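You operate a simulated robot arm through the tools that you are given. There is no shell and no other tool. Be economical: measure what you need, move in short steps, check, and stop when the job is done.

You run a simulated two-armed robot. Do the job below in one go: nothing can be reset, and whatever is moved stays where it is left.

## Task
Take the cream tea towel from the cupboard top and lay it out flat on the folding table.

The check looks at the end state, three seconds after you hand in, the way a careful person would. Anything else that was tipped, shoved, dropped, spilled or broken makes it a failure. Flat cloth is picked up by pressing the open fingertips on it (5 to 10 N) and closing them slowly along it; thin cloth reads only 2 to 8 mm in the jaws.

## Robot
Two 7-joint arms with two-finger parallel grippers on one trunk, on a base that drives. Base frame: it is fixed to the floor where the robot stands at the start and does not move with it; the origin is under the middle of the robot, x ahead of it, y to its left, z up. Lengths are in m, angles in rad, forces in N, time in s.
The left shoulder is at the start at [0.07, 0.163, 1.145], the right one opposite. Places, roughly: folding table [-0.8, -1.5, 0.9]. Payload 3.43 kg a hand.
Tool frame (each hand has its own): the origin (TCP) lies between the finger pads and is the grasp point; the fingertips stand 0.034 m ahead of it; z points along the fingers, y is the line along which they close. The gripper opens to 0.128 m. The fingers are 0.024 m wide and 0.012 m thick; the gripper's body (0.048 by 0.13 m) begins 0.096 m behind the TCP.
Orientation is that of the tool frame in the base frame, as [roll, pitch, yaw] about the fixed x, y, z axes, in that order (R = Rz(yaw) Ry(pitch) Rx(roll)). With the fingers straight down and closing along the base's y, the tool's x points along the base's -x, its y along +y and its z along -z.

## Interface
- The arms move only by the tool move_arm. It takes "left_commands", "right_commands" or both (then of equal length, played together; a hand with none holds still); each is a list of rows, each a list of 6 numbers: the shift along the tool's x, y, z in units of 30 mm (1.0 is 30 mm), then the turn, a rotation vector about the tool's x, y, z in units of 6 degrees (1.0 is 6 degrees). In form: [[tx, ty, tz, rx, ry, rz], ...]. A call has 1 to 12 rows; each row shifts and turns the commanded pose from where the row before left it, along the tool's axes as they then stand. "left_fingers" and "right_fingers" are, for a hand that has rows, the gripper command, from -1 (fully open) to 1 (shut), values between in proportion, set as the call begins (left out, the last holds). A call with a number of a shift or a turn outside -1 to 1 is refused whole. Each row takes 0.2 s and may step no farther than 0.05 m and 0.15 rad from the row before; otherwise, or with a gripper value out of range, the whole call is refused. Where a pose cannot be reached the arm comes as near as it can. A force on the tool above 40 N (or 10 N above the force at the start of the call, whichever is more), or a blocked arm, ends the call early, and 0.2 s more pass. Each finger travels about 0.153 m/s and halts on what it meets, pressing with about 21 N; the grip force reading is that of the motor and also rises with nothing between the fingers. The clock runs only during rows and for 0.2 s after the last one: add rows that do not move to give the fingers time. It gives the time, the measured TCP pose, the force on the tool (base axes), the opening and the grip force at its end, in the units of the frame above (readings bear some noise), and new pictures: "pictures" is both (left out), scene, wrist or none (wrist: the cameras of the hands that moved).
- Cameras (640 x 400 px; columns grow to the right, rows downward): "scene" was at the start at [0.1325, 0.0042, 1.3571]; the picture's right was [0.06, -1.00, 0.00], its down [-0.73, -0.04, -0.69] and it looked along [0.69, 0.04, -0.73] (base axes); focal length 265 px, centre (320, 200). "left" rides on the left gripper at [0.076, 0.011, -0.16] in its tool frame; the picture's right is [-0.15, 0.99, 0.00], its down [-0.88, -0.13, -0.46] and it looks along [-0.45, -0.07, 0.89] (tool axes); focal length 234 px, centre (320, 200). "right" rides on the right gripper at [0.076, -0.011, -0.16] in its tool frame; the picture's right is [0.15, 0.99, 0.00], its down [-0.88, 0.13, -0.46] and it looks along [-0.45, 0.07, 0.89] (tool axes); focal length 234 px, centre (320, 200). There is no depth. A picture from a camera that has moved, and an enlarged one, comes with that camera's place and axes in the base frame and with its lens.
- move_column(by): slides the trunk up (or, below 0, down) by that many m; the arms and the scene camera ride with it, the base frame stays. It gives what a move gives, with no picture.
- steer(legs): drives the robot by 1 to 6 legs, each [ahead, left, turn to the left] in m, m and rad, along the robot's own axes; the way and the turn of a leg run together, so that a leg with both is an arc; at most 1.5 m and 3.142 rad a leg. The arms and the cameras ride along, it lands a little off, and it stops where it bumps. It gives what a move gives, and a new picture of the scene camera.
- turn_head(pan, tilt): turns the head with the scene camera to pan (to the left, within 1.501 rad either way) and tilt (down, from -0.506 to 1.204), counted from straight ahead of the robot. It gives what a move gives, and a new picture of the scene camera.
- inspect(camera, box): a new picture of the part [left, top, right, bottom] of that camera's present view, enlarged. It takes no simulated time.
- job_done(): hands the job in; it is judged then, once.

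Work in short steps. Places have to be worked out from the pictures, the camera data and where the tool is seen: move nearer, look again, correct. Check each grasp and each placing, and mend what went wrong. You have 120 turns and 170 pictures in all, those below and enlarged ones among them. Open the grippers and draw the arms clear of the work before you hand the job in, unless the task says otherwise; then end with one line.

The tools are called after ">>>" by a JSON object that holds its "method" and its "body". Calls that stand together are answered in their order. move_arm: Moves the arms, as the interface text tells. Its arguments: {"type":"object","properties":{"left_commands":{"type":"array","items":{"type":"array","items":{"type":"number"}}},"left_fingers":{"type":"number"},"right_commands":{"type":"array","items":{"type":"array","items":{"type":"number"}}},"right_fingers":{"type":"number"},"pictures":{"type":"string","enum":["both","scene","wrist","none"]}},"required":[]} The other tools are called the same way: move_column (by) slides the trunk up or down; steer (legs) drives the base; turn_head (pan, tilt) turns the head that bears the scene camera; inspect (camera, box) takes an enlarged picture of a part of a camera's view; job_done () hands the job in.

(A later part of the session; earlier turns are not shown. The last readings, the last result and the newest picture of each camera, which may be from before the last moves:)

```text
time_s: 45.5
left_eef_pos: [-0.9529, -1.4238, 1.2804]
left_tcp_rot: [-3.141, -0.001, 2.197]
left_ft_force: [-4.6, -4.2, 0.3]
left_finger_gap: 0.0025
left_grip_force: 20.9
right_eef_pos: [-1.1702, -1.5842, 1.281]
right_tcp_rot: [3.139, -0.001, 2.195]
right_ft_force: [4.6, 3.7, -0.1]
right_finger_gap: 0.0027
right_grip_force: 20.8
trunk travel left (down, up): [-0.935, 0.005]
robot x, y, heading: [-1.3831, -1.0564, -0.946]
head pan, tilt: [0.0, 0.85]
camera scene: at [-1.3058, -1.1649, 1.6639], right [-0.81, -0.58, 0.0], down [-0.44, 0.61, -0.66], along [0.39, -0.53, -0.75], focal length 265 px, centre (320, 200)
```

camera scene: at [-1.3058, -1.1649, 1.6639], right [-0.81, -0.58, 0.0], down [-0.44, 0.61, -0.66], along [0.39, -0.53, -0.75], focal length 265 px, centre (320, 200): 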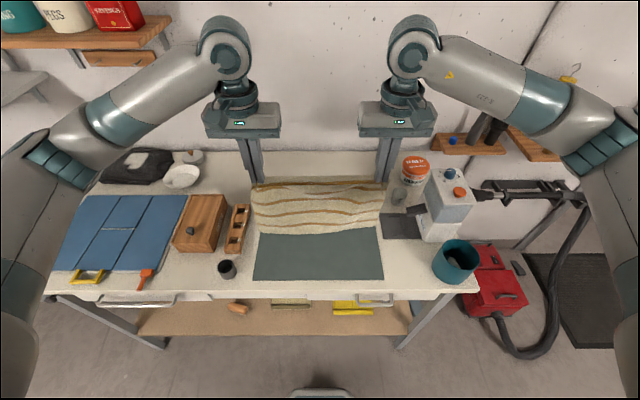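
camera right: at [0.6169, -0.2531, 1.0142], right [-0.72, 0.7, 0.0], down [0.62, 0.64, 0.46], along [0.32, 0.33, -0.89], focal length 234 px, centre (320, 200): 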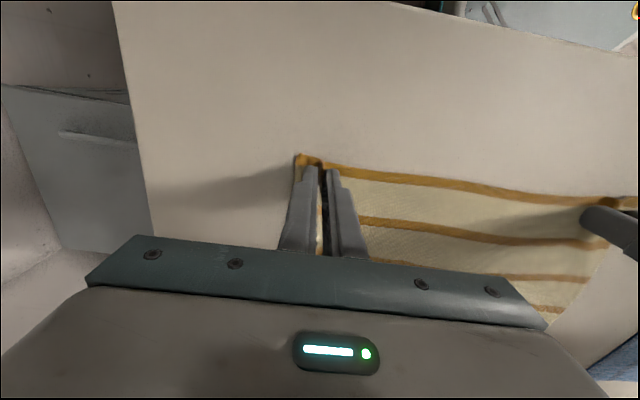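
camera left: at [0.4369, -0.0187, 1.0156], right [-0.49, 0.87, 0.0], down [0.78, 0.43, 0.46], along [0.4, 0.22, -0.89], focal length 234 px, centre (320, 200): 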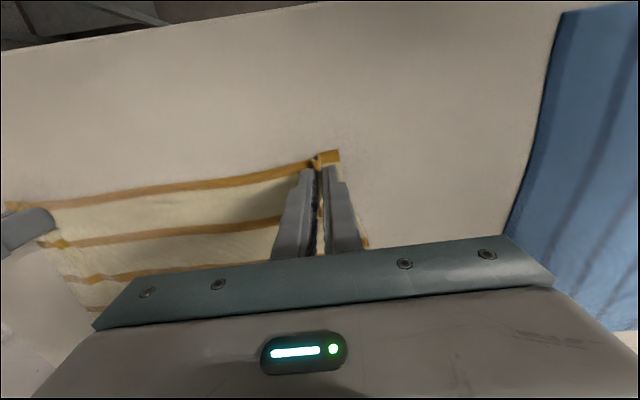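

The towel is taut and centred over the mat, whose front is at 0.48 m and back at 0.76 m. I'll move the hands forward to about 0.76 m and lower until the bottom hem just clears the mat.

>>> {"method": "move_arm", "body": {"left_commands": [[-0.7, -0.03, 0.2, 0, 0, 0], [-0.7, 0, 0.2, 0, 0, 0], [-0.7, 0, 0.2, 0, 0, 0], [-0.7, 0, 0.2, 0, 0, 0], [-0.7, 0, 0.2, 0, 0, 0], [-0.7, 0, 0.2, 0, 0, 0], [-0.7, 0, 0.2, 0, 0, 0], [-0.7, 0, 0.2, 0, 0, 0], [-0.7, 0, 0.2, 0, 0, 0], [-0.7, 0, 0.2, 0, 0, 0], [0, 0, 0, 0, 0, 0], [0, 0, 0, 0, 0, 0]], "right_commands": [[-0.7, 0.03, 0.2, 0, 0, 0], [-0.7, 0, 0.2, 0, 0, 0], [-0.7, 0, 0.2, 0, 0, 0], [-0.7, 0, 0.2, 0, 0, 0], [-0.7, 0, 0.2, 0, 0, 0], [-0.7, 0, 0.2, 0, 0, 0], [-0.7, 0, 0.2, 0, 0, 0], [-0.7, 0, 0.2, 0, 0, 0], [-0.7, 0, 0.2, 0, 0, 0], [-0.7, 0, 0.2, 0, 0, 0], [0, 0, 0, 0, 0, 0], [0, 0, 0, 0, 0, 0]]}}

```text
time_s: 48.0
left_eef_pos: [-0.8313, -1.5923, 1.2219]
left_tcp_rot: [-3.14, -0.001, 2.195]
left_ft_force: [-2.3, -2.6, 0.4]
left_finger_gap: 0.0026
left_grip_force: 20.7
right_eef_pos: [-1.048, -1.754, 1.2222]
right_tcp_rot: [-3.141, 0.0, 2.196]
right_ft_force: [3.0, 2.8, -0.6]
right_finger_gap: 0.0026
right_grip_force: 21.1
trunk travel left (down, up): [-0.935, 0.005]
robot x, y, heading: [-1.3824, -1.0595, -0.945]
head pan, tilt: [0.0, 0.85]
camera scene: at [-1.3079, -1.162, 1.6643], right [-0.81, -0.58, 0.0], down [-0.44, 0.61, -0.66], along [0.39, -0.54, -0.75], focal length 265 px, centre (320, 200)
camera right: at [-1.102, -1.6982, 1.3813], right [0.72, 0.7, 0.0], down [0.62, -0.64, 0.46], along [0.32, -0.33, -0.89], focal length 234 px, centre (320, 200)
camera left: at [-0.8659, -1.525, 1.382], right [0.89, 0.46, 0.0], down [0.41, -0.79, 0.46], along [0.21, -0.41, -0.89], focal length 234 px, centre (320, 200)
```

scene: 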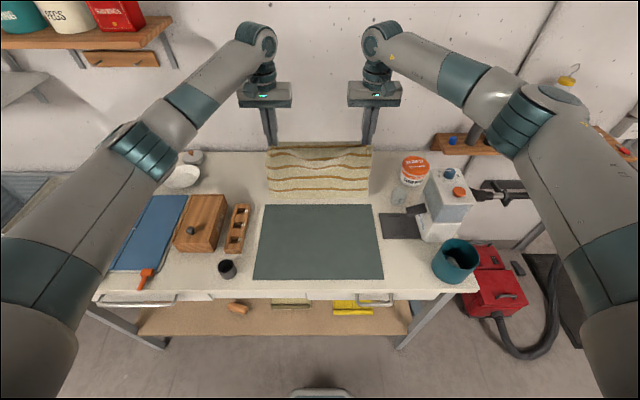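
right: 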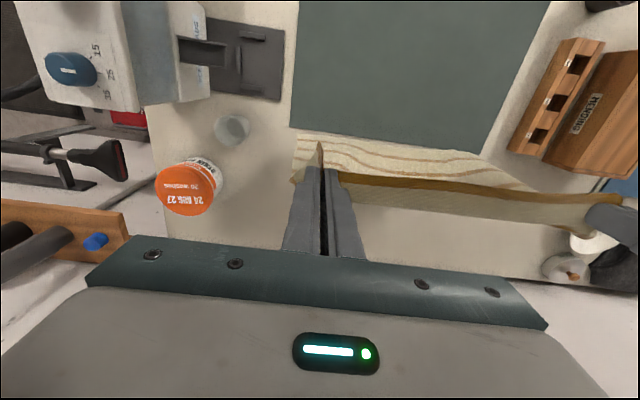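
left: 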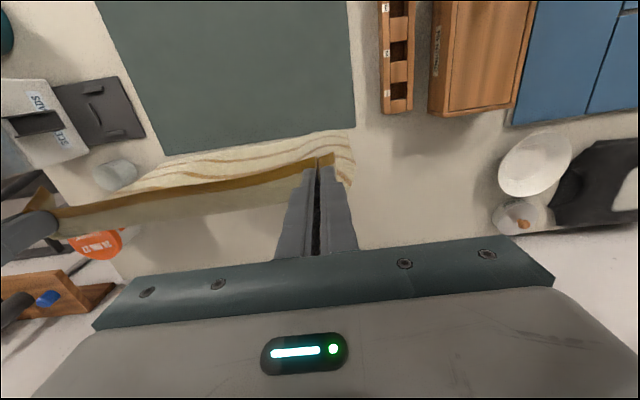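

The hem hangs right at the mat's back edge, clear of the tub and glass. I'll lower until it touches, then start drawing the hands back and down on an arc.

>>> {"method": "move_arm", "body": {"left_commands": [[0, 0, 0.53, 0, 0, 0], [0, 0, 0.53, 0, 0, 0], [0.583, 0, 0.158, 0, 0, 0], [0.583, 0, 0.158, 0, 0, 0], [0.583, 0, 0.158, 0, 0, 0], [0.583, 0, 0.158, 0, 0, 0], [0, 0, 0, 0, 0, 0]], "right_commands": [[0, 0, 0.53, 0, 0, 0], [0, 0, 0.53, 0, 0, 0], [0.583, 0, 0.158, 0, 0, 0], [0.583, 0, 0.158, 0, 0, 0], [0.583, 0, 0.158, 0, 0, 0], [0.583, 0, 0.158, 0, 0, 0], [0, 0, 0, 0, 0, 0]]}}

```text
time_s: 49.6
left_eef_pos: [-0.8725, -1.5351, 1.1708]
left_tcp_rot: [-3.142, 0.002, 2.199]
left_ft_force: [-3.8, -3.9, 0.7]
left_finger_gap: 0.0027
left_grip_force: 21.0
right_eef_pos: [-1.0896, -1.6967, 1.171]
right_tcp_rot: [-3.14, 0.001, 2.196]
right_ft_force: [4.3, 4.2, -0.4]
right_finger_gap: 0.0024
right_grip_force: 21.0
trunk travel left (down, up): [-0.935, 0.005]
robot x, y, heading: [-1.3851, -1.0585, -0.951]
head pan, tilt: [0.0, 0.85]
camera scene: at [-1.3074, -1.1624, 1.6642], right [-0.81, -0.58, 0.0], down [-0.44, 0.61, -0.66], along [0.39, -0.54, -0.75], focal length 265 px, centre (320, 200)
camera right: at [-1.1437, -1.6418, 1.3293], right [0.72, 0.7, 0.0], down [0.62, -0.64, 0.46], along [0.32, -0.33, -0.89], focal length 234 px, centre (320, 200)
camera left: at [-0.9064, -1.4683, 1.3315], right [0.89, 0.46, 0.0], down [0.41, -0.79, 0.46], along [0.21, -0.4, -0.89], focal length 234 px, centre (320, 200)
```

scene: 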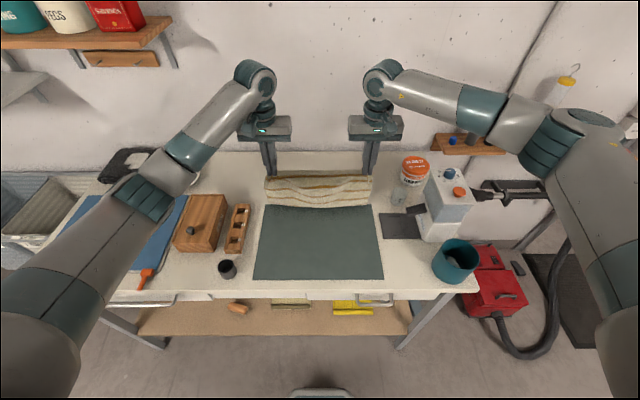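
right: 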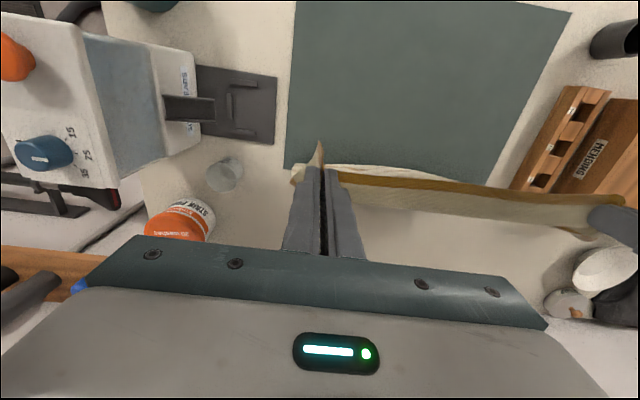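
left: 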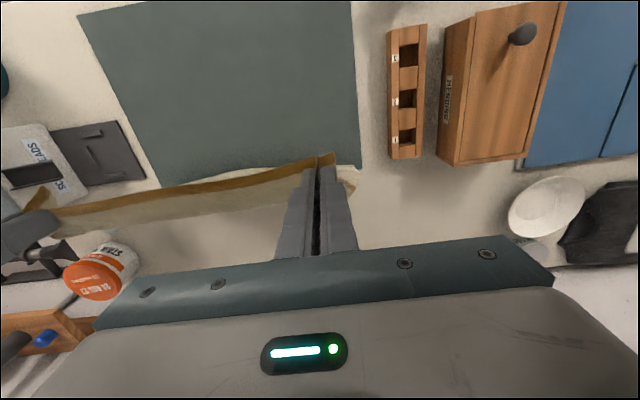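

The hem has stayed at the mat's back edge as the hands came back. I'm continuing the arc.

>>> {"method": "move_arm", "body": {"left_commands": [[0.65, 0, 0.375, 0, 0, 0], [0.65, 0, 0.375, 0, 0, 0], [0.65, 0, 0.375, 0, 0, 0], [0.65, 0, 0.375, 0, 0, 0], [0.523, 0, 0.567, 0, 0, 0], [0.523, 0, 0.567, 0, 0, 0], [0.523, 0, 0.567, 0, 0, 0], [0, 0, 0, 0, 0, 0]], "right_commands": [[0.65, 0, 0.375, 0, 0, 0], [0.65, 0, 0.375, 0, 0, 0], [0.65, 0, 0.375, 0, 0, 0], [0.65, 0, 0.375, 0, 0, 0], [0.523, 0, 0.567, 0, 0, 0], [0.523, 0, 0.567, 0, 0, 0], [0.523, 0, 0.567, 0, 0, 0], [0, 0, 0, 0, 0, 0]], "pictures": "both"}}

```text
time_s: 51.5
left_eef_pos: [-0.9474, -1.4352, 1.0744]
left_tcp_rot: [-3.141, -0.002, 2.198]
left_ft_force: [-3.3, -2.8, -0.2]
left_finger_gap: 0.0027
left_grip_force: 21.3
right_eef_pos: [-1.1637, -1.5949, 1.0755]
right_tcp_rot: [3.141, 0.0, 2.197]
right_ft_force: [2.4, 2.6, -0.1]
right_finger_gap: 0.0024
right_grip_force: 21.0
trunk travel left (down, up): [-0.935, 0.005]
robot x, y, heading: [-1.3849, -1.0572, -0.946]
head pan, tilt: [0.0, 0.85]
camera scene: at [-1.3074, -1.1627, 1.6642], right [-0.81, -0.58, 0.0], down [-0.44, 0.61, -0.66], along [0.39, -0.53, -0.75], focal length 265 px, centre (320, 200)
camera right: at [-1.217, -1.5398, 1.2346], right [0.72, 0.7, 0.0], down [0.62, -0.64, 0.46], along [0.32, -0.33, -0.89], focal length 234 px, centre (320, 200)
camera left: at [-0.9809, -1.3672, 1.2354], right [0.89, 0.46, 0.0], down [0.41, -0.79, 0.46], along [0.21, -0.4, -0.89], focal length 234 px, centre (320, 200)
```

scene: 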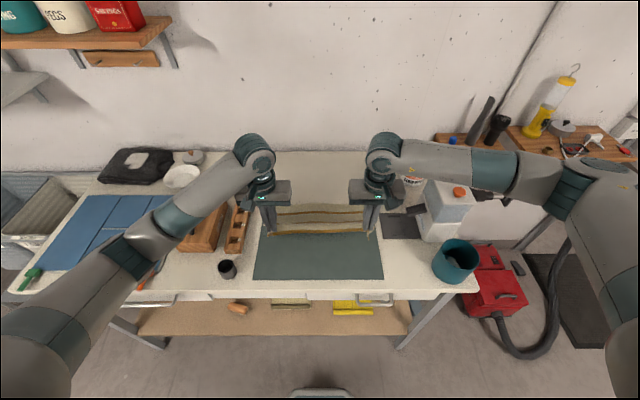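
right: 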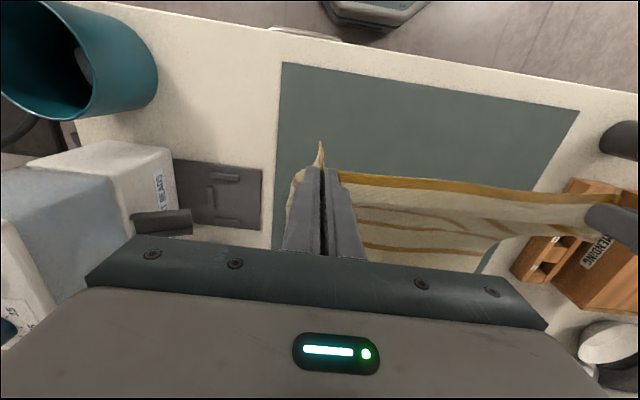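
left: 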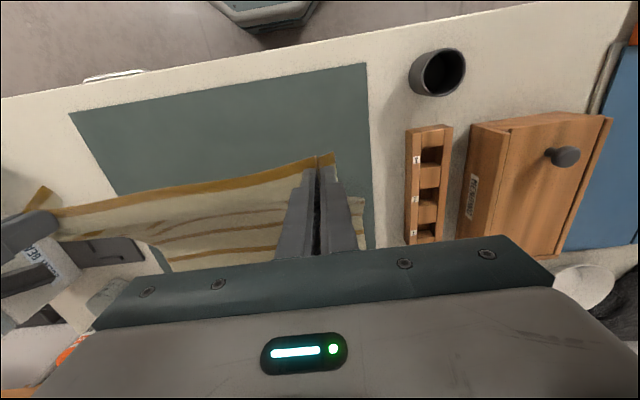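

The towel lies from the back edge up to the hands, tidy. I'm continuing down towards the front of the mat.

>>> {"method": "move_arm", "body": {"left_commands": [[0.3, 0, 0.5, 0, 0, 0], [0.3, 0, 0.5, 0, 0, 0], [0.3, 0, 0.5, 0, 0, 0], [0.3, 0, 0.5, 0, 0, 0], [0.15, 0, 0.5, 0, 0, 0], [0.15, 0, 0.5, 0, 0, 0], [0.15, 0, 0.5, 0, 0, 0], [0.05, 0, 0.4, 0, 0, 0], [0, 0, 0, 0, 0, 0]], "right_commands": [[0.3, 0, 0.5, 0, 0, 0], [0.3, 0, 0.5, 0, 0, 0], [0.3, 0, 0.5, 0, 0, 0], [0.3, 0, 0.5, 0, 0, 0], [0.15, 0, 0.5, 0, 0, 0], [0.15, 0, 0.5, 0, 0, 0], [0.15, 0, 0.5, 0, 0, 0], [0.05, 0, 0.4, 0, 0, 0], [0, 0, 0, 0, 0, 0]], "pictures": "both"}}

```text
time_s: 53.5
left_eef_pos: [-0.975, -1.3926, 0.9583]
left_tcp_rot: [-3.141, 0.002, 2.197]
left_ft_force: [-3.7, -3.1, 0.0]
left_finger_gap: 0.0028
left_grip_force: 21.4
right_eef_pos: [-1.1934, -1.5533, 0.9584]
right_tcp_rot: [3.141, 0.0, 2.195]
right_ft_force: [4.7, 3.9, 0.2]
right_finger_gap: 0.0027
right_grip_force: 21.0
trunk travel left (down, up): [-0.935, 0.005]
robot x, y, heading: [-1.3859, -1.0591, -0.947]
head pan, tilt: [0.0, 0.85]
camera scene: at [-1.3076, -1.1623, 1.6642], right [-0.81, -0.58, 0.0], down [-0.44, 0.61, -0.66], along [0.39, -0.54, -0.75], focal length 265 px, centre (320, 200)
camera right: at [-1.2467, -1.4982, 1.1167], right [0.72, 0.7, 0.0], down [0.62, -0.64, 0.46], along [0.32, -0.33, -0.89], focal length 234 px, centre (320, 200)
camera left: at [-1.0095, -1.3253, 1.1179], right [0.89, 0.46, 0.0], down [0.41, -0.79, 0.46], along [0.21, -0.4, -0.89], focal length 234 px, centre (320, 200)
```

scene: 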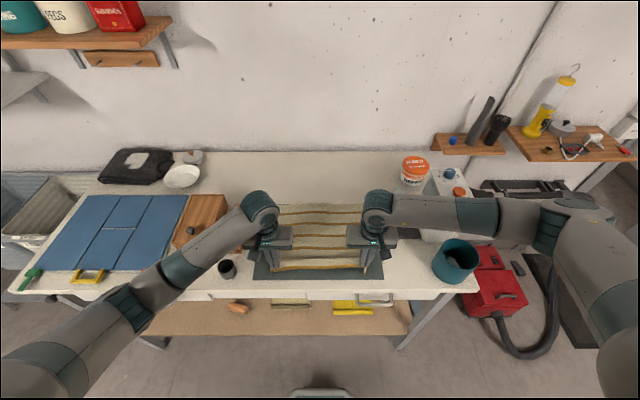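
right: 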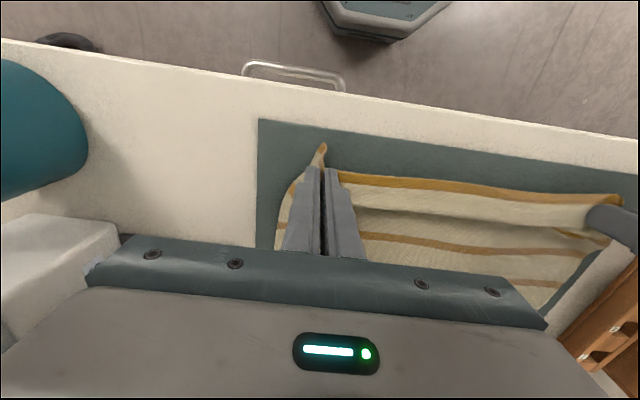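
left: 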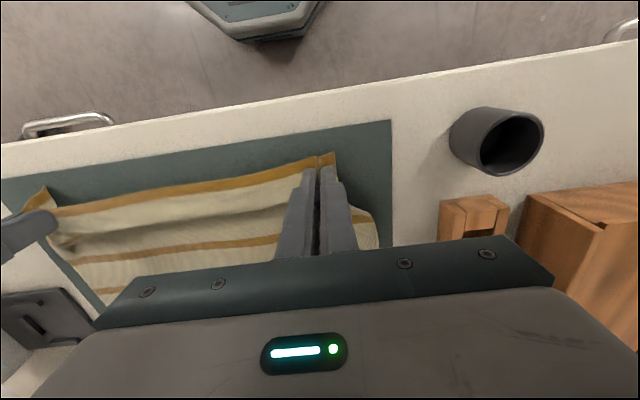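

The tips are 2 cm above the mat, with a slight sag behind the hands. I'll lower nearly to the surface while drawing back about 15 mm to straighten.

>>> {"method": "move_arm", "body": {"left_commands": [[0.15, 0, 0.2, 0, 0, 0], [0.15, 0, 0.2, 0, 0, 0], [0.15, 0, 0.1, 0, 0, 0], [0, 0, 0, 0, 0, 0]], "right_commands": [[0.15, 0, 0.2, 0, 0, 0], [0.15, 0, 0.2, 0, 0, 0], [0.15, 0, 0.1, 0, 0, 0], [0, 0, 0, 0, 0, 0]], "pictures": "both"}}

>>> {"method": "inspect", "body": {"camera": "scene", "box": [200, 160, 440, 310]}}

```text
time_s: 54.5
left_eef_pos: [-0.9822, -1.3823, 0.9437]
left_tcp_rot: [3.14, 0.0, 2.198]
left_ft_force: [-3.2, -3.5, 0.7]
left_finger_gap: 0.0028
left_grip_force: 20.9
right_eef_pos: [-1.1996, -1.5433, 0.9442]
right_tcp_rot: [3.14, 0.001, 2.197]
right_ft_force: [3.4, 3.6, 1.9]
right_finger_gap: 0.0027
right_grip_force: 20.3
trunk travel left (down, up): [-0.935, 0.005]
robot x, y, heading: [-1.3839, -1.0562, -0.946]
head pan, tilt: [0.0, 0.85]
camera scene: at [-1.3075, -1.1622, 1.6642], right [-0.81, -0.59, 0.0], down [-0.44, 0.61, -0.66], along [0.39, -0.54, -0.75], focal length 265 px, centre (320, 200)
camera right: at [-1.2542, -1.4868, 1.1021], right [0.72, 0.7, 0.0], down [0.62, -0.64, 0.46], along [0.32, -0.33, -0.89], focal length 234 px, centre (320, 200)
camera left: at [-1.0167, -1.3148, 1.1034], right [0.89, 0.46, 0.0], down [0.41, -0.79, 0.46], along [0.21, -0.41, -0.89], focal length 234 px, centre (320, 200)
```

scene: 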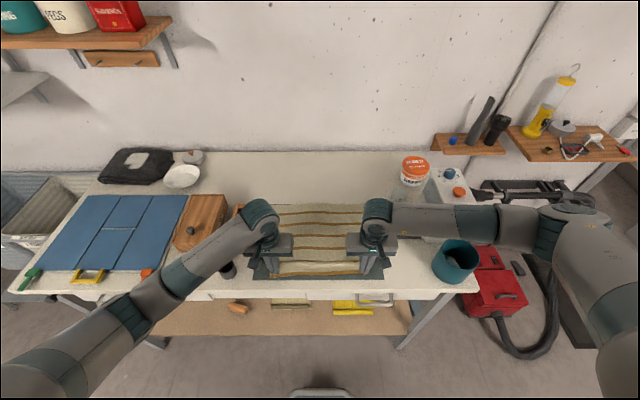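
right: 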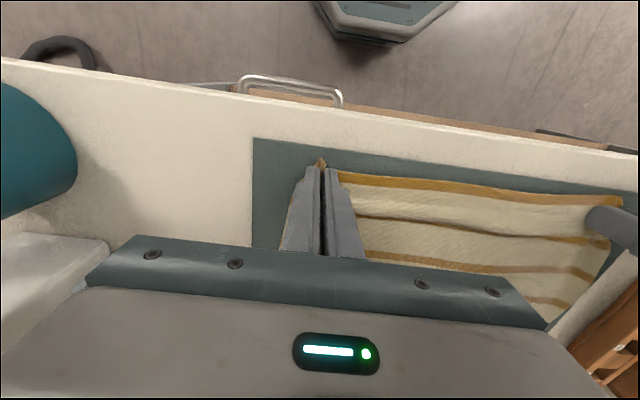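
left: 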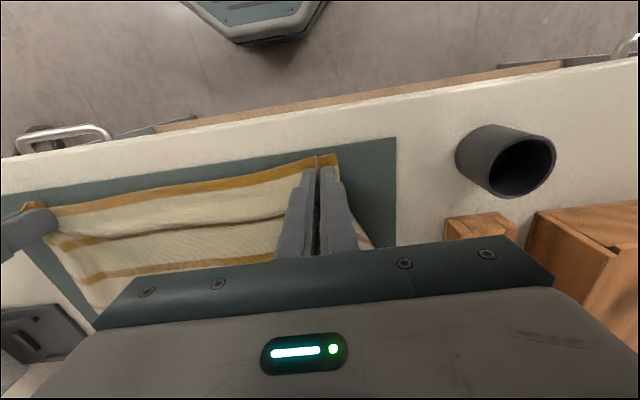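

```text
2.67 times, centred on (320, 235) of scene
camera zoom: at [-1.3075, -1.1622, 1.6642], right [-0.81, -0.59, 0.0], down [-0.44, 0.61, -0.66], along [0.39, -0.54, -0.75], focal length 706 px, centre (320, 107)
```

zoom: 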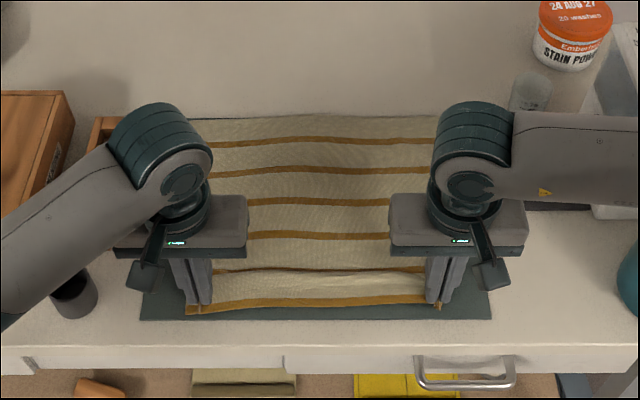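

The back hem sits on the mat's back edge, with a slight hump behind the front edge. I'll draw back another 10 mm and settle onto the mat.

>>> {"method": "move_arm", "body": {"left_commands": [[0.17, 0, 0.05, 0, 0, 0], [0.17, 0, 0.05, 0, 0, 0], [0, 0, 0, 0, 0, 0]], "right_commands": [[0.17, 0, 0.05, 0, 0, 0], [0.17, 0, 0.05, 0, 0, 0], [0, 0, 0, 0, 0, 0]], "pictures": "none"}}

>>> {"method": "inspect", "body": {"camera": "scene", "box": [200, 160, 440, 310]}}

```text
time_s: 55.2
left_eef_pos: [-0.9883, -1.3748, 0.9406]
left_tcp_rot: [-3.141, 0.0, 2.196]
left_ft_force: [-2.8, -2.4, 1.0]
left_finger_gap: 0.0026
left_grip_force: 20.8
right_eef_pos: [-1.2066, -1.5331, 0.9399]
right_tcp_rot: [3.139, 0.0, 2.195]
right_ft_force: [3.7, 1.6, 1.7]
right_finger_gap: 0.0027
right_grip_force: 20.8
trunk travel left (down, up): [-0.935, 0.005]
robot x, y, heading: [-1.3861, -1.0571, -0.944]
head pan, tilt: [0.0, 0.85]
```

```text
2.67 times, centred on (320, 235) of scene
camera zoom: at [-1.3075, -1.1625, 1.6642], right [-0.81, -0.58, 0.0], down [-0.44, 0.61, -0.66], along [0.39, -0.54, -0.75], focal length 706 px, centre (320, 107)
```

zoom: 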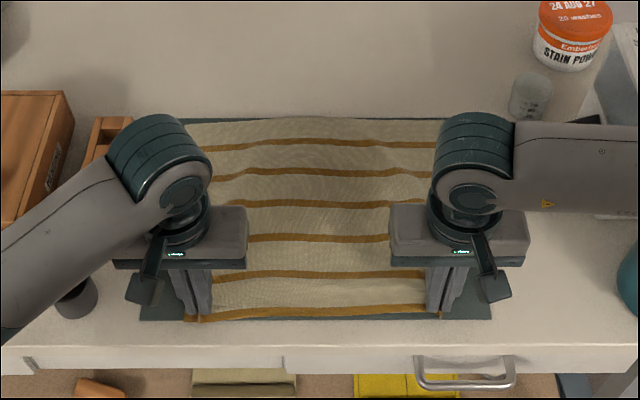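

Now it's flat and straight. I'll press lightly, then open slowly so the fingertips spread the pinched ruck flat.

>>> {"method": "move_arm", "body": {"left_commands": [[0, 0, 0.06, 0, 0, 0], [0, 0, 0.05, 0, 0, 0], [0, 0, 0, 0, 0, 0]], "right_commands": [[0, 0, 0.06, 0, 0, 0], [0, 0, 0.05, 0, 0, 0], [0, 0, 0, 0, 0, 0]], "pictures": "none"}}

```text
time_s: 56.0
left_eef_pos: [-0.9891, -1.3739, 0.9388]
left_tcp_rot: [3.141, 0.003, 2.198]
left_ft_force: [1.1, -5.0, 14.4]
left_finger_gap: 0.0026
left_grip_force: 21.2
right_eef_pos: [-1.2062, -1.533, 0.9387]
right_tcp_rot: [-3.141, 0.003, 2.196]
right_ft_force: [2.8, -0.8, 16.1]
right_finger_gap: 0.0029
right_grip_force: 20.6
trunk travel left (down, up): [-0.935, 0.005]
robot x, y, heading: [-1.3854, -1.0567, -0.946]
head pan, tilt: [0.0, 0.85]
```

Pressing at about 15 N; I'll ease off slightly and open in steps.

>>> {"method": "move_arm", "body": {"left_commands": [[0, 0, -0.03, 0, 0, 0]], "right_commands": [[0, 0, -0.03, 0, 0, 0]], "left_fingers": 0.85, "right_fingers": 0.85, "pictures": "none"}}

>>> {"method": "move_arm", "body": {"left_commands": [[0, 0, 0, 0, 0, 0]], "right_commands": [[0, 0, 0, 0, 0, 0]], "left_fingers": 0.7, "right_fingers": 0.7, "pictures": "wrist"}}

```text
time_s: 56.5
left_eef_pos: [-0.9894, -1.374, 0.939]
left_tcp_rot: [3.141, 0.001, 2.197]
left_ft_force: [1.1, -5.6, 13.2]
left_finger_gap: 0.0057
left_grip_force: 0.1
right_eef_pos: [-1.206, -1.5327, 0.9395]
right_tcp_rot: [3.14, 0.001, 2.197]
right_ft_force: [5.7, 1.4, 11.2]
right_finger_gap: 0.0065
right_grip_force: 0.1
trunk travel left (down, up): [-0.935, 0.005]
robot x, y, heading: [-1.3855, -1.0563, -0.942]
head pan, tilt: [0.0, 0.85]
```

```text
time_s: 56.9
left_eef_pos: [-0.9899, -1.3729, 0.938]
left_tcp_rot: [-3.141, 0.002, 2.195]
left_ft_force: [-1.2, -3.5, 16.0]
left_finger_gap: 0.0141
left_grip_force: 0.0
right_eef_pos: [-1.2075, -1.5339, 0.9399]
right_tcp_rot: [3.141, 0.002, 2.197]
right_ft_force: [3.6, 2.7, 7.7]
right_finger_gap: 0.0163
right_grip_force: 0.1
trunk travel left (down, up): [-0.935, 0.005]
robot x, y, heading: [-1.3906, -1.0563, -0.943]
head pan, tilt: [0.0, 0.85]
camera right: at [-1.2606, -1.4779, 1.0978], right [0.72, 0.7, 0.0], down [0.62, -0.64, 0.46], along [0.32, -0.33, -0.89], focal length 234 px, centre (320, 200)
camera left: at [-1.0244, -1.3054, 1.0984], right [0.89, 0.46, 0.0], down [0.41, -0.79, 0.46], along [0.21, -0.41, -0.89], focal length 234 px, centre (320, 200)
```

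right: 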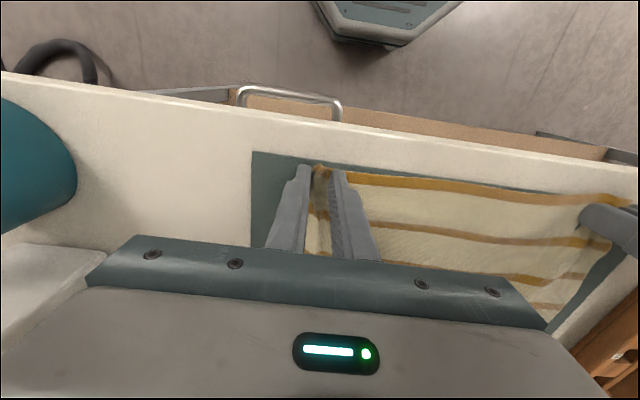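
left: 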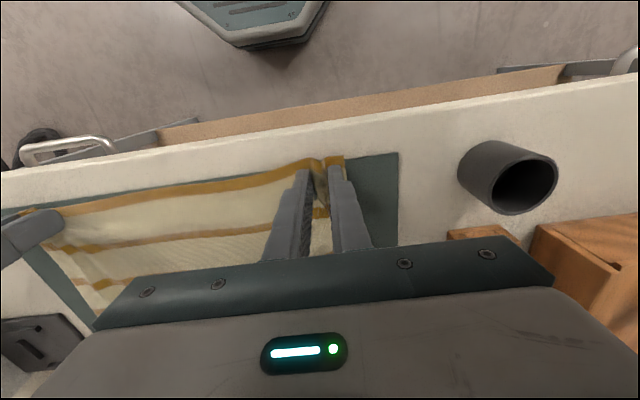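

It's spreading as hoped. I'm opening further in steps.

>>> {"method": "move_arm", "body": {"left_commands": [[0, 0, 0, 0, 0, 0]], "right_commands": [[0, 0, 0, 0, 0, 0]], "left_fingers": 0.55, "right_fingers": 0.55, "pictures": "none"}}

>>> {"method": "move_arm", "body": {"left_commands": [[0, 0, 0, 0, 0, 0]], "right_commands": [[0, 0, 0, 0, 0, 0]], "left_fingers": 0.4, "right_fingers": 0.4, "pictures": "wrist"}}

```text
time_s: 57.2
left_eef_pos: [-0.9904, -1.3725, 0.939]
left_tcp_rot: [-3.141, 0.002, 2.196]
left_ft_force: [-1.9, -1.7, 14.7]
left_finger_gap: 0.0232
left_grip_force: 0.0
right_eef_pos: [-1.2066, -1.533, 0.9377]
right_tcp_rot: [3.142, 0.001, 2.195]
right_ft_force: [3.5, 1.8, 6.5]
right_finger_gap: 0.0262
right_grip_force: 0.1
trunk travel left (down, up): [-0.935, 0.005]
robot x, y, heading: [-1.3834, -1.0557, -0.943]
head pan, tilt: [0.0, 0.85]
```

```text
time_s: 57.6
left_eef_pos: [-0.9902, -1.3734, 0.9388]
left_tcp_rot: [3.141, 0.0, 2.195]
left_ft_force: [-2.7, -2.2, 14.3]
left_finger_gap: 0.033
left_grip_force: 0.1
right_eef_pos: [-1.2067, -1.5335, 0.9396]
right_tcp_rot: [-3.141, 0.0, 2.196]
right_ft_force: [1.3, 1.9, 4.6]
right_finger_gap: 0.037
right_grip_force: 0.1
trunk travel left (down, up): [-0.935, 0.005]
robot x, y, heading: [-1.3865, -1.0568, -0.945]
head pan, tilt: [0.0, 0.85]
camera right: at [-1.2615, -1.478, 1.0976], right [0.72, 0.7, 0.0], down [0.62, -0.64, 0.46], along [0.32, -0.33, -0.89], focal length 234 px, centre (320, 200)
camera left: at [-1.0249, -1.3054, 1.0984], right [0.89, 0.46, 0.0], down [0.41, -0.79, 0.46], along [0.21, -0.41, -0.89], focal length 234 px, centre (320, 200)
```

right: 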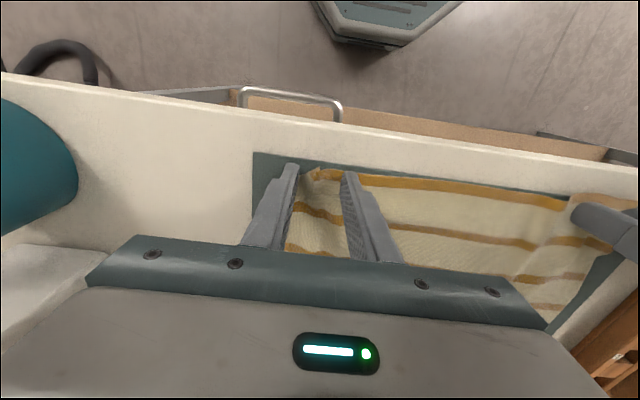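
left: 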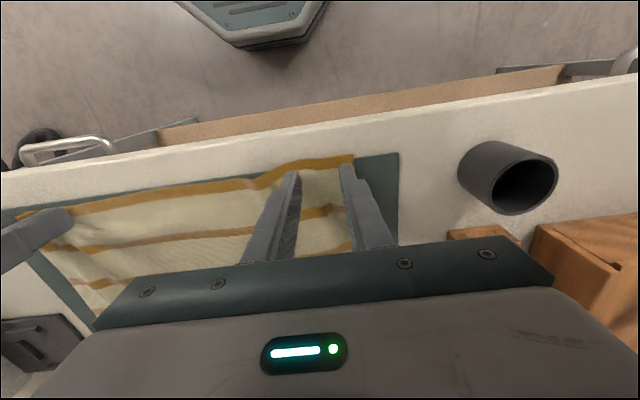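

The left corner has spread; the right outer finger slid over the corner, and there may be a small ripple inboard. I'll lift both hands clear and back to see.

>>> {"method": "move_arm", "body": {"left_commands": [[0, 0, -0.5, 0, 0, 0], [0, 0, -1, 0, 0, 0], [0, 0, -1, 0, 0, 0], [0, 0.8, -1, 0, 0, 0], [0, 0.8, -1, 0, 0, 0], [0, 0.8, -1, 0, 0, 0], [0, 0.8, 0, 0, 0, 0], [0, 0.8, 0, 0, 0, 0]], "right_commands": [[0, 0, -0.5, 0, 0, 0], [0, 0, -1, 0, 0, 0], [0, 0, -1, 0, 0, 0], [0, -0.8, -1, 0, 0, 0], [0, -0.8, -1, 0, 0, 0], [0, -0.8, -1, 0, 0, 0], [0, -0.8, 0, 0, 0, 0], [0, -0.8, 0, 0, 0, 0]], "pictures": "none"}}

>>> {"method": "inspect", "body": {"camera": "scene", "box": [200, 160, 440, 310]}}

```text
time_s: 59.5
left_eef_pos: [-0.8919, -1.3024, 1.1034]
left_tcp_rot: [-3.141, 0.003, 2.197]
left_ft_force: [-0.3, 0.2, 0.1]
left_finger_gap: 0.0384
left_grip_force: 0.1
right_eef_pos: [-1.3047, -1.6039, 1.1055]
right_tcp_rot: [-3.14, 0.003, 2.196]
right_ft_force: [-0.5, 0.3, 0.1]
right_finger_gap: 0.0388
right_grip_force: 0.0
trunk travel left (down, up): [-0.935, 0.005]
robot x, y, heading: [-1.3856, -1.0564, -0.947]
head pan, tilt: [0.0, 0.85]
```

```text
2.67 times, centred on (320, 235) of scene
camera zoom: at [-1.3089, -1.161, 1.6644], right [-0.81, -0.58, 0.0], down [-0.44, 0.61, -0.66], along [0.39, -0.54, -0.75], focal length 706 px, centre (320, 107)
```

zoom: 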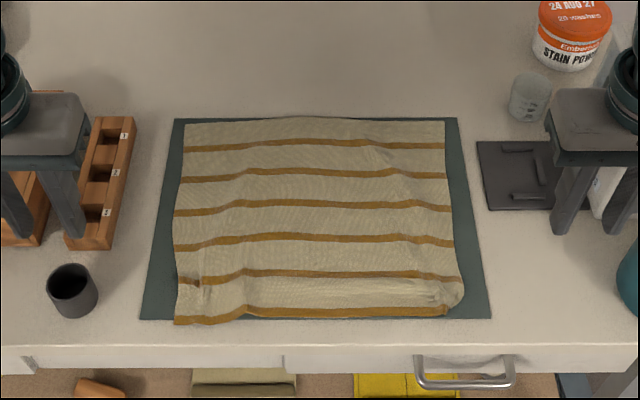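

Largely flat and centred on the mat; the front-right corner looks tucked. A closer look follows.

>>> {"method": "inspect", "body": {"camera": "scene", "box": [320, 240, 400, 290]}}

>>> {"method": "inspect", "body": {"camera": "scene", "box": [250, 235, 330, 285]}}

```text
8.00 times, centred on (360, 265) of scene
camera zoom: at [-1.3089, -1.161, 1.6644], right [-0.81, -0.58, 0.0], down [-0.44, 0.61, -0.66], along [0.39, -0.54, -0.75], focal length 2119 px, centre (0, -320)
```

zoom: 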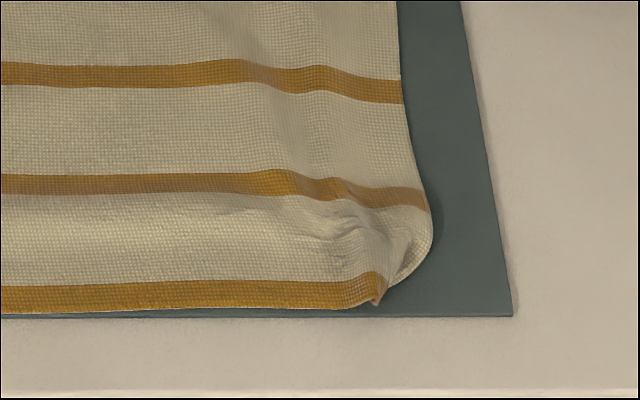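

```text
8.00 times, centred on (290, 260) of scene
camera zoom: at [-1.3089, -1.161, 1.6644], right [-0.81, -0.58, 0.0], down [-0.44, 0.61, -0.66], along [0.39, -0.54, -0.75], focal length 2119 px, centre (560, -280)
```

zoom: 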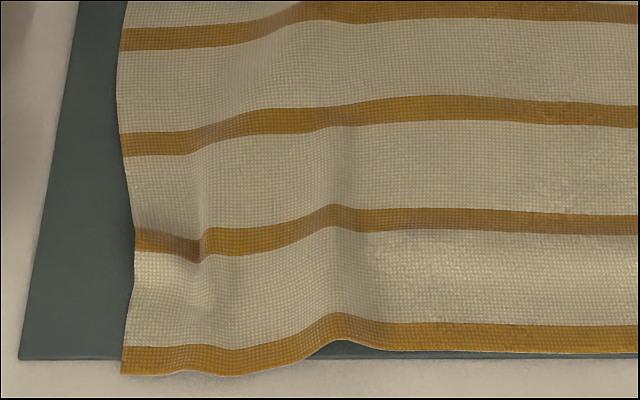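

The front-right corner is tucked under in a small triangle. I'll re-pinch the front edge about 3 cm inboard of the fold, lift so the flap falls free, then lay it outward. First I'm moving the right hand over (0.51,-0.115) in the robot frame, just above the cloth.

>>> {"method": "move_arm", "body": {"right_commands": [[-0.103, 0.777, 0, 0, 0, 0], [-0.103, 0.777, 0, 0, 0, 0], [-0.103, 0.777, 0, 0, 0, 0], [-0.103, 0.777, 0, 0, 0, 0], [-0.103, 0.777, 0, 0, 0, 0], [-0.103, 0.777, 0, 0, 0, 0], [0, 0, 1, 0, 0, 0], [0, 0, 1, 0, 0, 0], [0, 0, 1, 0, 0, 0], [0, 0, 1, 0, 0, 0], [0, 0, 0.9, 0, 0, 0], [0, 0, 0, 0, 0, 0]], "right_fingers": 0.375, "pictures": "wrist"}}

```text
time_s: 62.0
left_eef_pos: [-0.8902, -1.3021, 1.102]
left_tcp_rot: [-3.141, 0.0, 2.198]
left_ft_force: [-0.3, -0.5, 0.1]
left_finger_gap: 0.0385
left_grip_force: 0.0
right_eef_pos: [-1.1778, -1.5378, 0.9559]
right_tcp_rot: [3.141, 0.002, 2.195]
right_ft_force: [-0.2, 0.6, 0.0]
right_finger_gap: 0.0399
right_grip_force: 0.1
trunk travel left (down, up): [-0.935, 0.005]
robot x, y, heading: [-1.3855, -1.0547, -0.946]
head pan, tilt: [0.0, 0.85]
camera right: at [-1.2307, -1.4821, 1.1148], right [0.72, 0.7, 0.0], down [0.62, -0.64, 0.46], along [0.32, -0.33, -0.89], focal length 234 px, centre (320, 200)
```

right: 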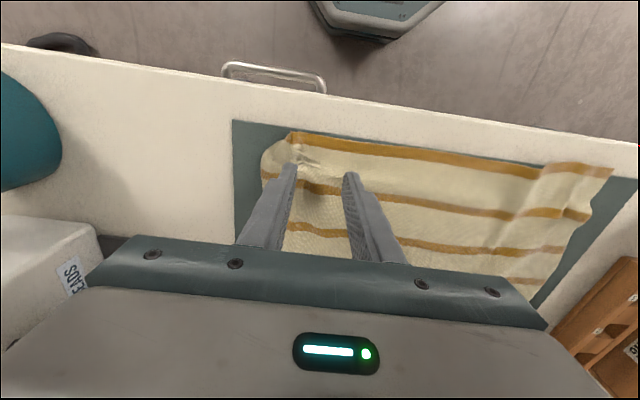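

Good position, though about 1 cm too far inboard. I'll shift back, press and close slowly.

>>> {"method": "move_arm", "body": {"right_commands": [[0.35, 0.1, 0.2, 0, 0, 0], [0, 0, 0.2, 0, 0, 0], [0, 0, 0.1, 0, 0, 0], [0, 0, 0.06, 0, 0, 0], [0, 0, 0, 0, 0, 0]], "pictures": "none"}}

```text
time_s: 63.2
left_eef_pos: [-0.8904, -1.3034, 1.1034]
left_tcp_rot: [3.141, 0.001, 2.197]
left_ft_force: [-0.5, 0.4, 0.7]
left_finger_gap: 0.0384
left_grip_force: 0.0
right_eef_pos: [-1.1842, -1.5275, 0.9401]
right_tcp_rot: [-3.141, 0.0, 2.196]
right_ft_force: [0.3, 0.1, 2.2]
right_finger_gap: 0.0399
right_grip_force: 0.0
trunk travel left (down, up): [-0.935, 0.005]
robot x, y, heading: [-1.386, -1.0585, -0.948]
head pan, tilt: [0.0, 0.85]
```

Light contact; I'll press a bit more and close in steps.

>>> {"method": "move_arm", "body": {"right_commands": [[0, 0, 0.06, 0, 0, 0], [0, 0, 0, 0, 0, 0]], "right_fingers": 0.45, "pictures": "none"}}

>>> {"method": "move_arm", "body": {"right_commands": [[0, 0, 0, 0, 0, 0]], "right_fingers": 0.57, "pictures": "none"}}

>>> {"method": "move_arm", "body": {"right_commands": [[0, 0, 0, 0, 0, 0]], "right_fingers": 0.69, "pictures": "wrist"}}

```text
time_s: 63.9
left_eef_pos: [-0.8895, -1.3031, 1.103]
left_tcp_rot: [3.14, 0.001, 2.197]
left_ft_force: [-0.5, -0.1, 0.2]
left_finger_gap: 0.0382
left_grip_force: 0.1
right_eef_pos: [-1.1831, -1.5271, 0.9385]
right_tcp_rot: [-3.141, 0.001, 2.195]
right_ft_force: [0.1, -0.1, 10.3]
right_finger_gap: 0.0349
right_grip_force: 0.2
trunk travel left (down, up): [-0.935, 0.005]
robot x, y, heading: [-1.3857, -1.0595, -0.949]
head pan, tilt: [0.0, 0.85]
```

```text
time_s: 64.2
left_eef_pos: [-0.89, -1.3028, 1.103]
left_tcp_rot: [3.142, 0.001, 2.199]
left_ft_force: [-0.1, 0.3, -0.1]
left_finger_gap: 0.0382
left_grip_force: 0.1
right_eef_pos: [-1.1831, -1.5272, 0.9385]
right_tcp_rot: [-3.141, 0.002, 2.194]
right_ft_force: [-0.9, -2.0, 9.7]
right_finger_gap: 0.0242
right_grip_force: 0.2
trunk travel left (down, up): [-0.935, 0.005]
robot x, y, heading: [-1.3835, -1.058, -0.95]
head pan, tilt: [0.0, 0.85]
```

```text
time_s: 64.7
left_eef_pos: [-0.8902, -1.3019, 1.1035]
left_tcp_rot: [-3.14, 0.001, 2.197]
left_ft_force: [0.0, 0.6, -0.4]
left_finger_gap: 0.0381
left_grip_force: 0.1
right_eef_pos: [-1.1842, -1.5274, 0.9387]
right_tcp_rot: [3.14, 0.003, 2.196]
right_ft_force: [0.2, 0.0, 11.1]
right_finger_gap: 0.0168
right_grip_force: 0.0
trunk travel left (down, up): [-0.935, 0.005]
robot x, y, heading: [-1.3878, -1.0571, -0.942]
head pan, tilt: [0.0, 0.85]
camera right: at [-1.2371, -1.4722, 1.0971], right [0.72, 0.7, 0.0], down [0.62, -0.64, 0.46], along [0.32, -0.33, -0.89], focal length 234 px, centre (320, 200)
```

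right: 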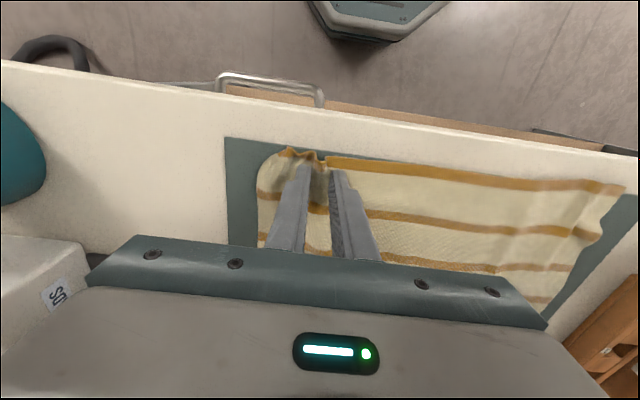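

Ruck is forming near the front edge. I'll finish closing and lift about 9 cm.

>>> {"method": "move_arm", "body": {"right_commands": [[0, 0, 0, 0, 0, 0]], "right_fingers": 0.82, "pictures": "none"}}

>>> {"method": "move_arm", "body": {"right_commands": [[0, 0, 0, 0, 0, 0], [0, 0, 0, 0, 0, 0], [0, 0, 0, 0, 0, 0]], "right_fingers": 1.0, "pictures": "none"}}

>>> {"method": "move_arm", "body": {"right_commands": [[-0.1, 0, -0.5, 0, 0, 0], [-0.2, 0, -0.7, 0, 0, 0], [-0.2, 0, -0.7, 0, 0, 0], [-0.2, 0, -0.7, 0, 0, 0], [0, 0, 0, 0, 0, 0], [0, 0, 0, 0, 0, 0]], "pictures": "both"}}

>>> {"method": "inspect", "body": {"camera": "scene", "box": [240, 180, 400, 280]}}

```text
time_s: 65.0
left_eef_pos: [-0.8902, -1.3027, 1.1031]
left_tcp_rot: [-3.141, 0.001, 2.197]
left_ft_force: [0.3, 0.8, -0.2]
left_finger_gap: 0.0385
left_grip_force: 0.0
right_eef_pos: [-1.1845, -1.5267, 0.939]
right_tcp_rot: [-3.141, 0.003, 2.195]
right_ft_force: [1.3, 0.6, 10.4]
right_finger_gap: 0.0102
right_grip_force: 0.0
trunk travel left (down, up): [-0.935, 0.005]
robot x, y, heading: [-1.3841, -1.0549, -0.949]
head pan, tilt: [0.0, 0.85]
```

```text
time_s: 65.8
left_eef_pos: [-0.8892, -1.3013, 1.103]
left_tcp_rot: [3.14, 0.002, 2.198]
left_ft_force: [0.5, 1.0, 0.3]
left_finger_gap: 0.0383
left_grip_force: 0.1
right_eef_pos: [-1.1831, -1.5262, 0.9377]
right_tcp_rot: [3.141, 0.003, 2.195]
right_ft_force: [3.4, 1.6, 10.5]
right_finger_gap: 0.0027
right_grip_force: 21.0
trunk travel left (down, up): [-0.935, 0.005]
robot x, y, heading: [-1.3856, -1.0581, -0.949]
head pan, tilt: [0.0, 0.85]
```

```text
time_s: 67.2
left_eef_pos: [-0.8897, -1.3032, 1.103]
left_tcp_rot: [3.141, 0.001, 2.195]
left_ft_force: [-0.6, -0.8, 0.4]
left_finger_gap: 0.0386
left_grip_force: 0.1
right_eef_pos: [-1.172, -1.5432, 1.0153]
right_tcp_rot: [-3.14, 0.0, 2.195]
right_ft_force: [0.4, -0.1, -0.3]
right_finger_gap: 0.0027
right_grip_force: 20.8
trunk travel left (down, up): [-0.935, 0.005]
robot x, y, heading: [-1.3874, -1.0597, -0.948]
head pan, tilt: [0.0, 0.85]
camera scene: at [-1.3076, -1.1624, 1.6642], right [-0.81, -0.58, 0.0], down [-0.44, 0.61, -0.66], along [0.39, -0.54, -0.75], focal length 265 px, centre (320, 200)
camera right: at [-1.2249, -1.4887, 1.1747], right [0.72, 0.7, 0.0], down [0.62, -0.64, 0.46], along [0.32, -0.33, -0.89], focal length 234 px, centre (320, 200)
```

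scene: 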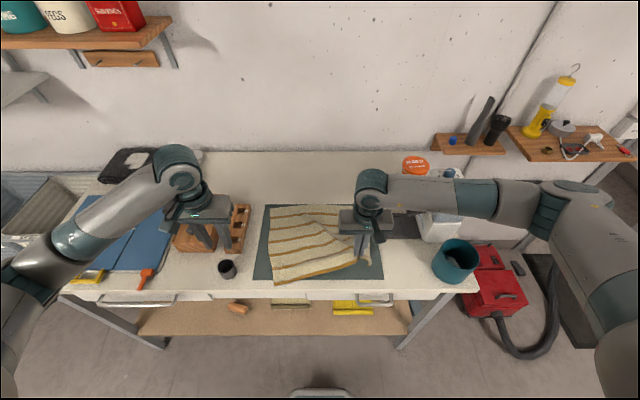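
right: 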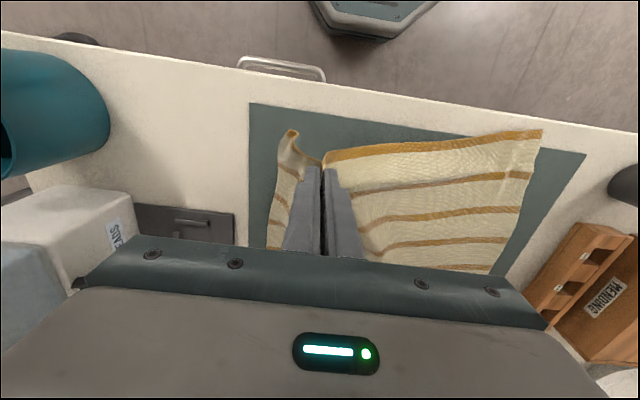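

```text
4.00 times, centred on (320, 230) of scene
camera zoom: at [-1.3076, -1.1624, 1.6642], right [-0.81, -0.58, 0.0], down [-0.44, 0.61, -0.66], along [0.39, -0.54, -0.75], focal length 1060 px, centre (320, 80)
```

zoom: 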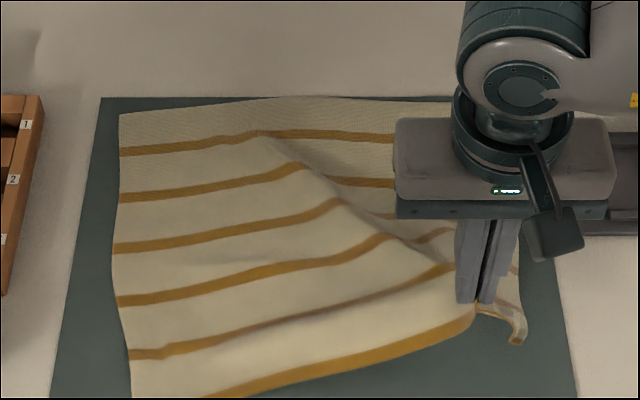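

The tucked corner is now free and hangs outward. I'll shift the pinch outward and toward the front edge while lowering partway, then check.

>>> {"method": "move_arm", "body": {"right_commands": [[0.15, -0.27, 0.21, 0, 0, 0], [0.15, -0.27, 0.21, 0, 0, 0], [0.15, -0.27, 0.21, 0, 0, 0], [0.15, -0.27, 0.21, 0, 0, 0], [0, 0, 0, 0, 0, 0]], "pictures": "wrist"}}

>>> {"method": "inspect", "body": {"camera": "scene", "box": [240, 190, 400, 290]}}

```text
time_s: 68.5
left_eef_pos: [-0.8891, -1.3033, 1.1018]
left_tcp_rot: [-3.14, 0.0, 2.198]
left_ft_force: [-0.5, 0.2, 0.1]
left_finger_gap: 0.0385
left_grip_force: 0.0
right_eef_pos: [-1.2079, -1.5476, 0.9904]
right_tcp_rot: [3.141, 0.0, 2.194]
right_ft_force: [0.3, -0.2, -0.3]
right_finger_gap: 0.0024
right_grip_force: 21.4
trunk travel left (down, up): [-0.935, 0.005]
robot x, y, heading: [-1.3809, -1.0586, -0.94]
head pan, tilt: [0.0, 0.85]
camera right: at [-1.2618, -1.493, 1.1489], right [0.72, 0.7, 0.0], down [0.62, -0.64, 0.46], along [0.32, -0.33, -0.89], focal length 234 px, centre (320, 200)
```

right: 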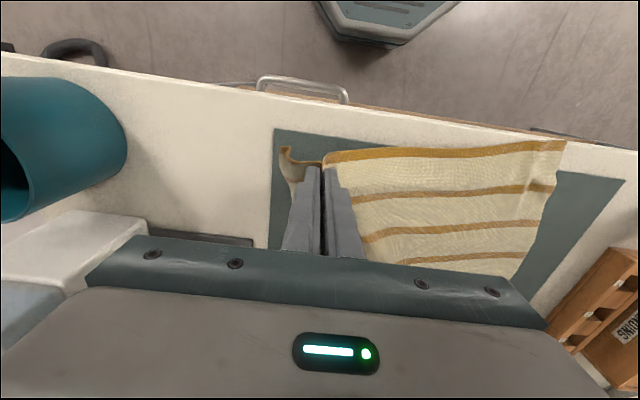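

```text
4.00 times, centred on (320, 240) of scene
camera zoom: at [-1.3074, -1.1622, 1.6642], right [-0.81, -0.58, 0.0], down [-0.44, 0.61, -0.66], along [0.39, -0.54, -0.75], focal length 1060 px, centre (320, 40)
```

zoom: 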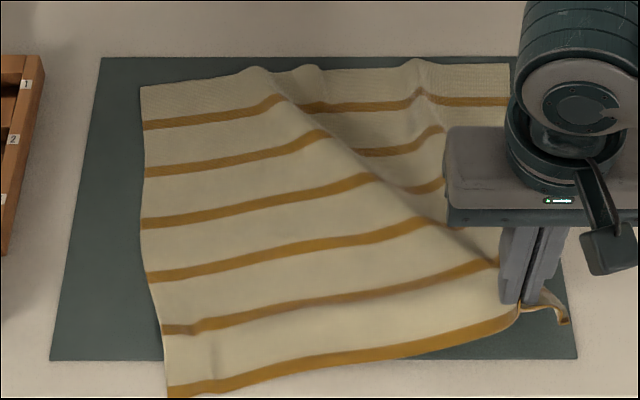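

The towel got pulled askew, so the cleanest remedy is to grab the left-front corner too, lift, and lay it again. The left corner is at about (0.454,0.111) in the robot frame; I'm bringing the left hand above (0.478,0.08).

>>> {"method": "move_arm", "body": {"left_commands": [[0.045, -0.98, 0, 0, 0, 0], [0.045, -0.98, 0, 0, 0, 0], [0.045, -0.98, 0, 0, 0, 0], [0.045, -0.98, 0, 0, 0, 0], [0.045, -0.98, 0, 0, 0, 0], [0.045, -0.98, 0, 0, 0, 0], [0, 0, 0.97, 0, 0, 0], [0, 0, 0.97, 0, 0, 0], [0, 0, 0.97, 0, 0, 0], [0, 0, 0.97, 0, 0, 0], [0, 0, 0.97, 0, 0, 0], [0, 0, 0, 0, 0, 0]], "left_fingers": 0.375, "pictures": "wrist"}}

```text
time_s: 71.0
left_eef_pos: [-1.0393, -1.4018, 0.9575]
left_tcp_rot: [-3.141, 0.0, 2.197]
left_ft_force: [-0.1, 1.4, 0.3]
left_finger_gap: 0.0399
left_grip_force: 0.2
right_eef_pos: [-1.2088, -1.548, 0.9898]
right_tcp_rot: [-3.141, 0.001, 2.195]
right_ft_force: [-0.4, 0.1, 0.2]
right_finger_gap: 0.0024
right_grip_force: 21.0
trunk travel left (down, up): [-0.935, 0.005]
robot x, y, heading: [-1.387, -1.0569, -0.946]
head pan, tilt: [0.0, 0.85]
camera left: at [-1.0736, -1.3342, 1.1175], right [0.89, 0.46, 0.0], down [0.41, -0.79, 0.46], along [0.21, -0.41, -0.89], focal length 234 px, centre (320, 200)
```

left: 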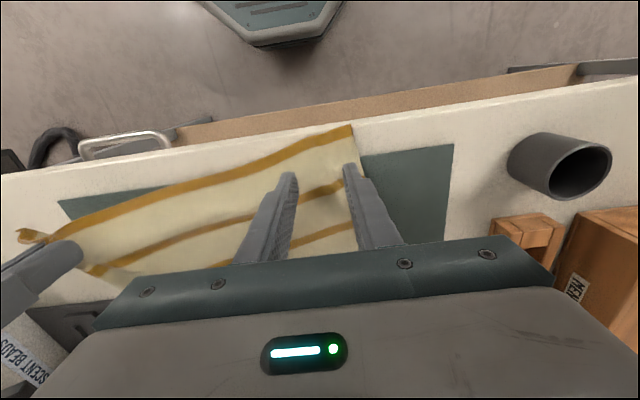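

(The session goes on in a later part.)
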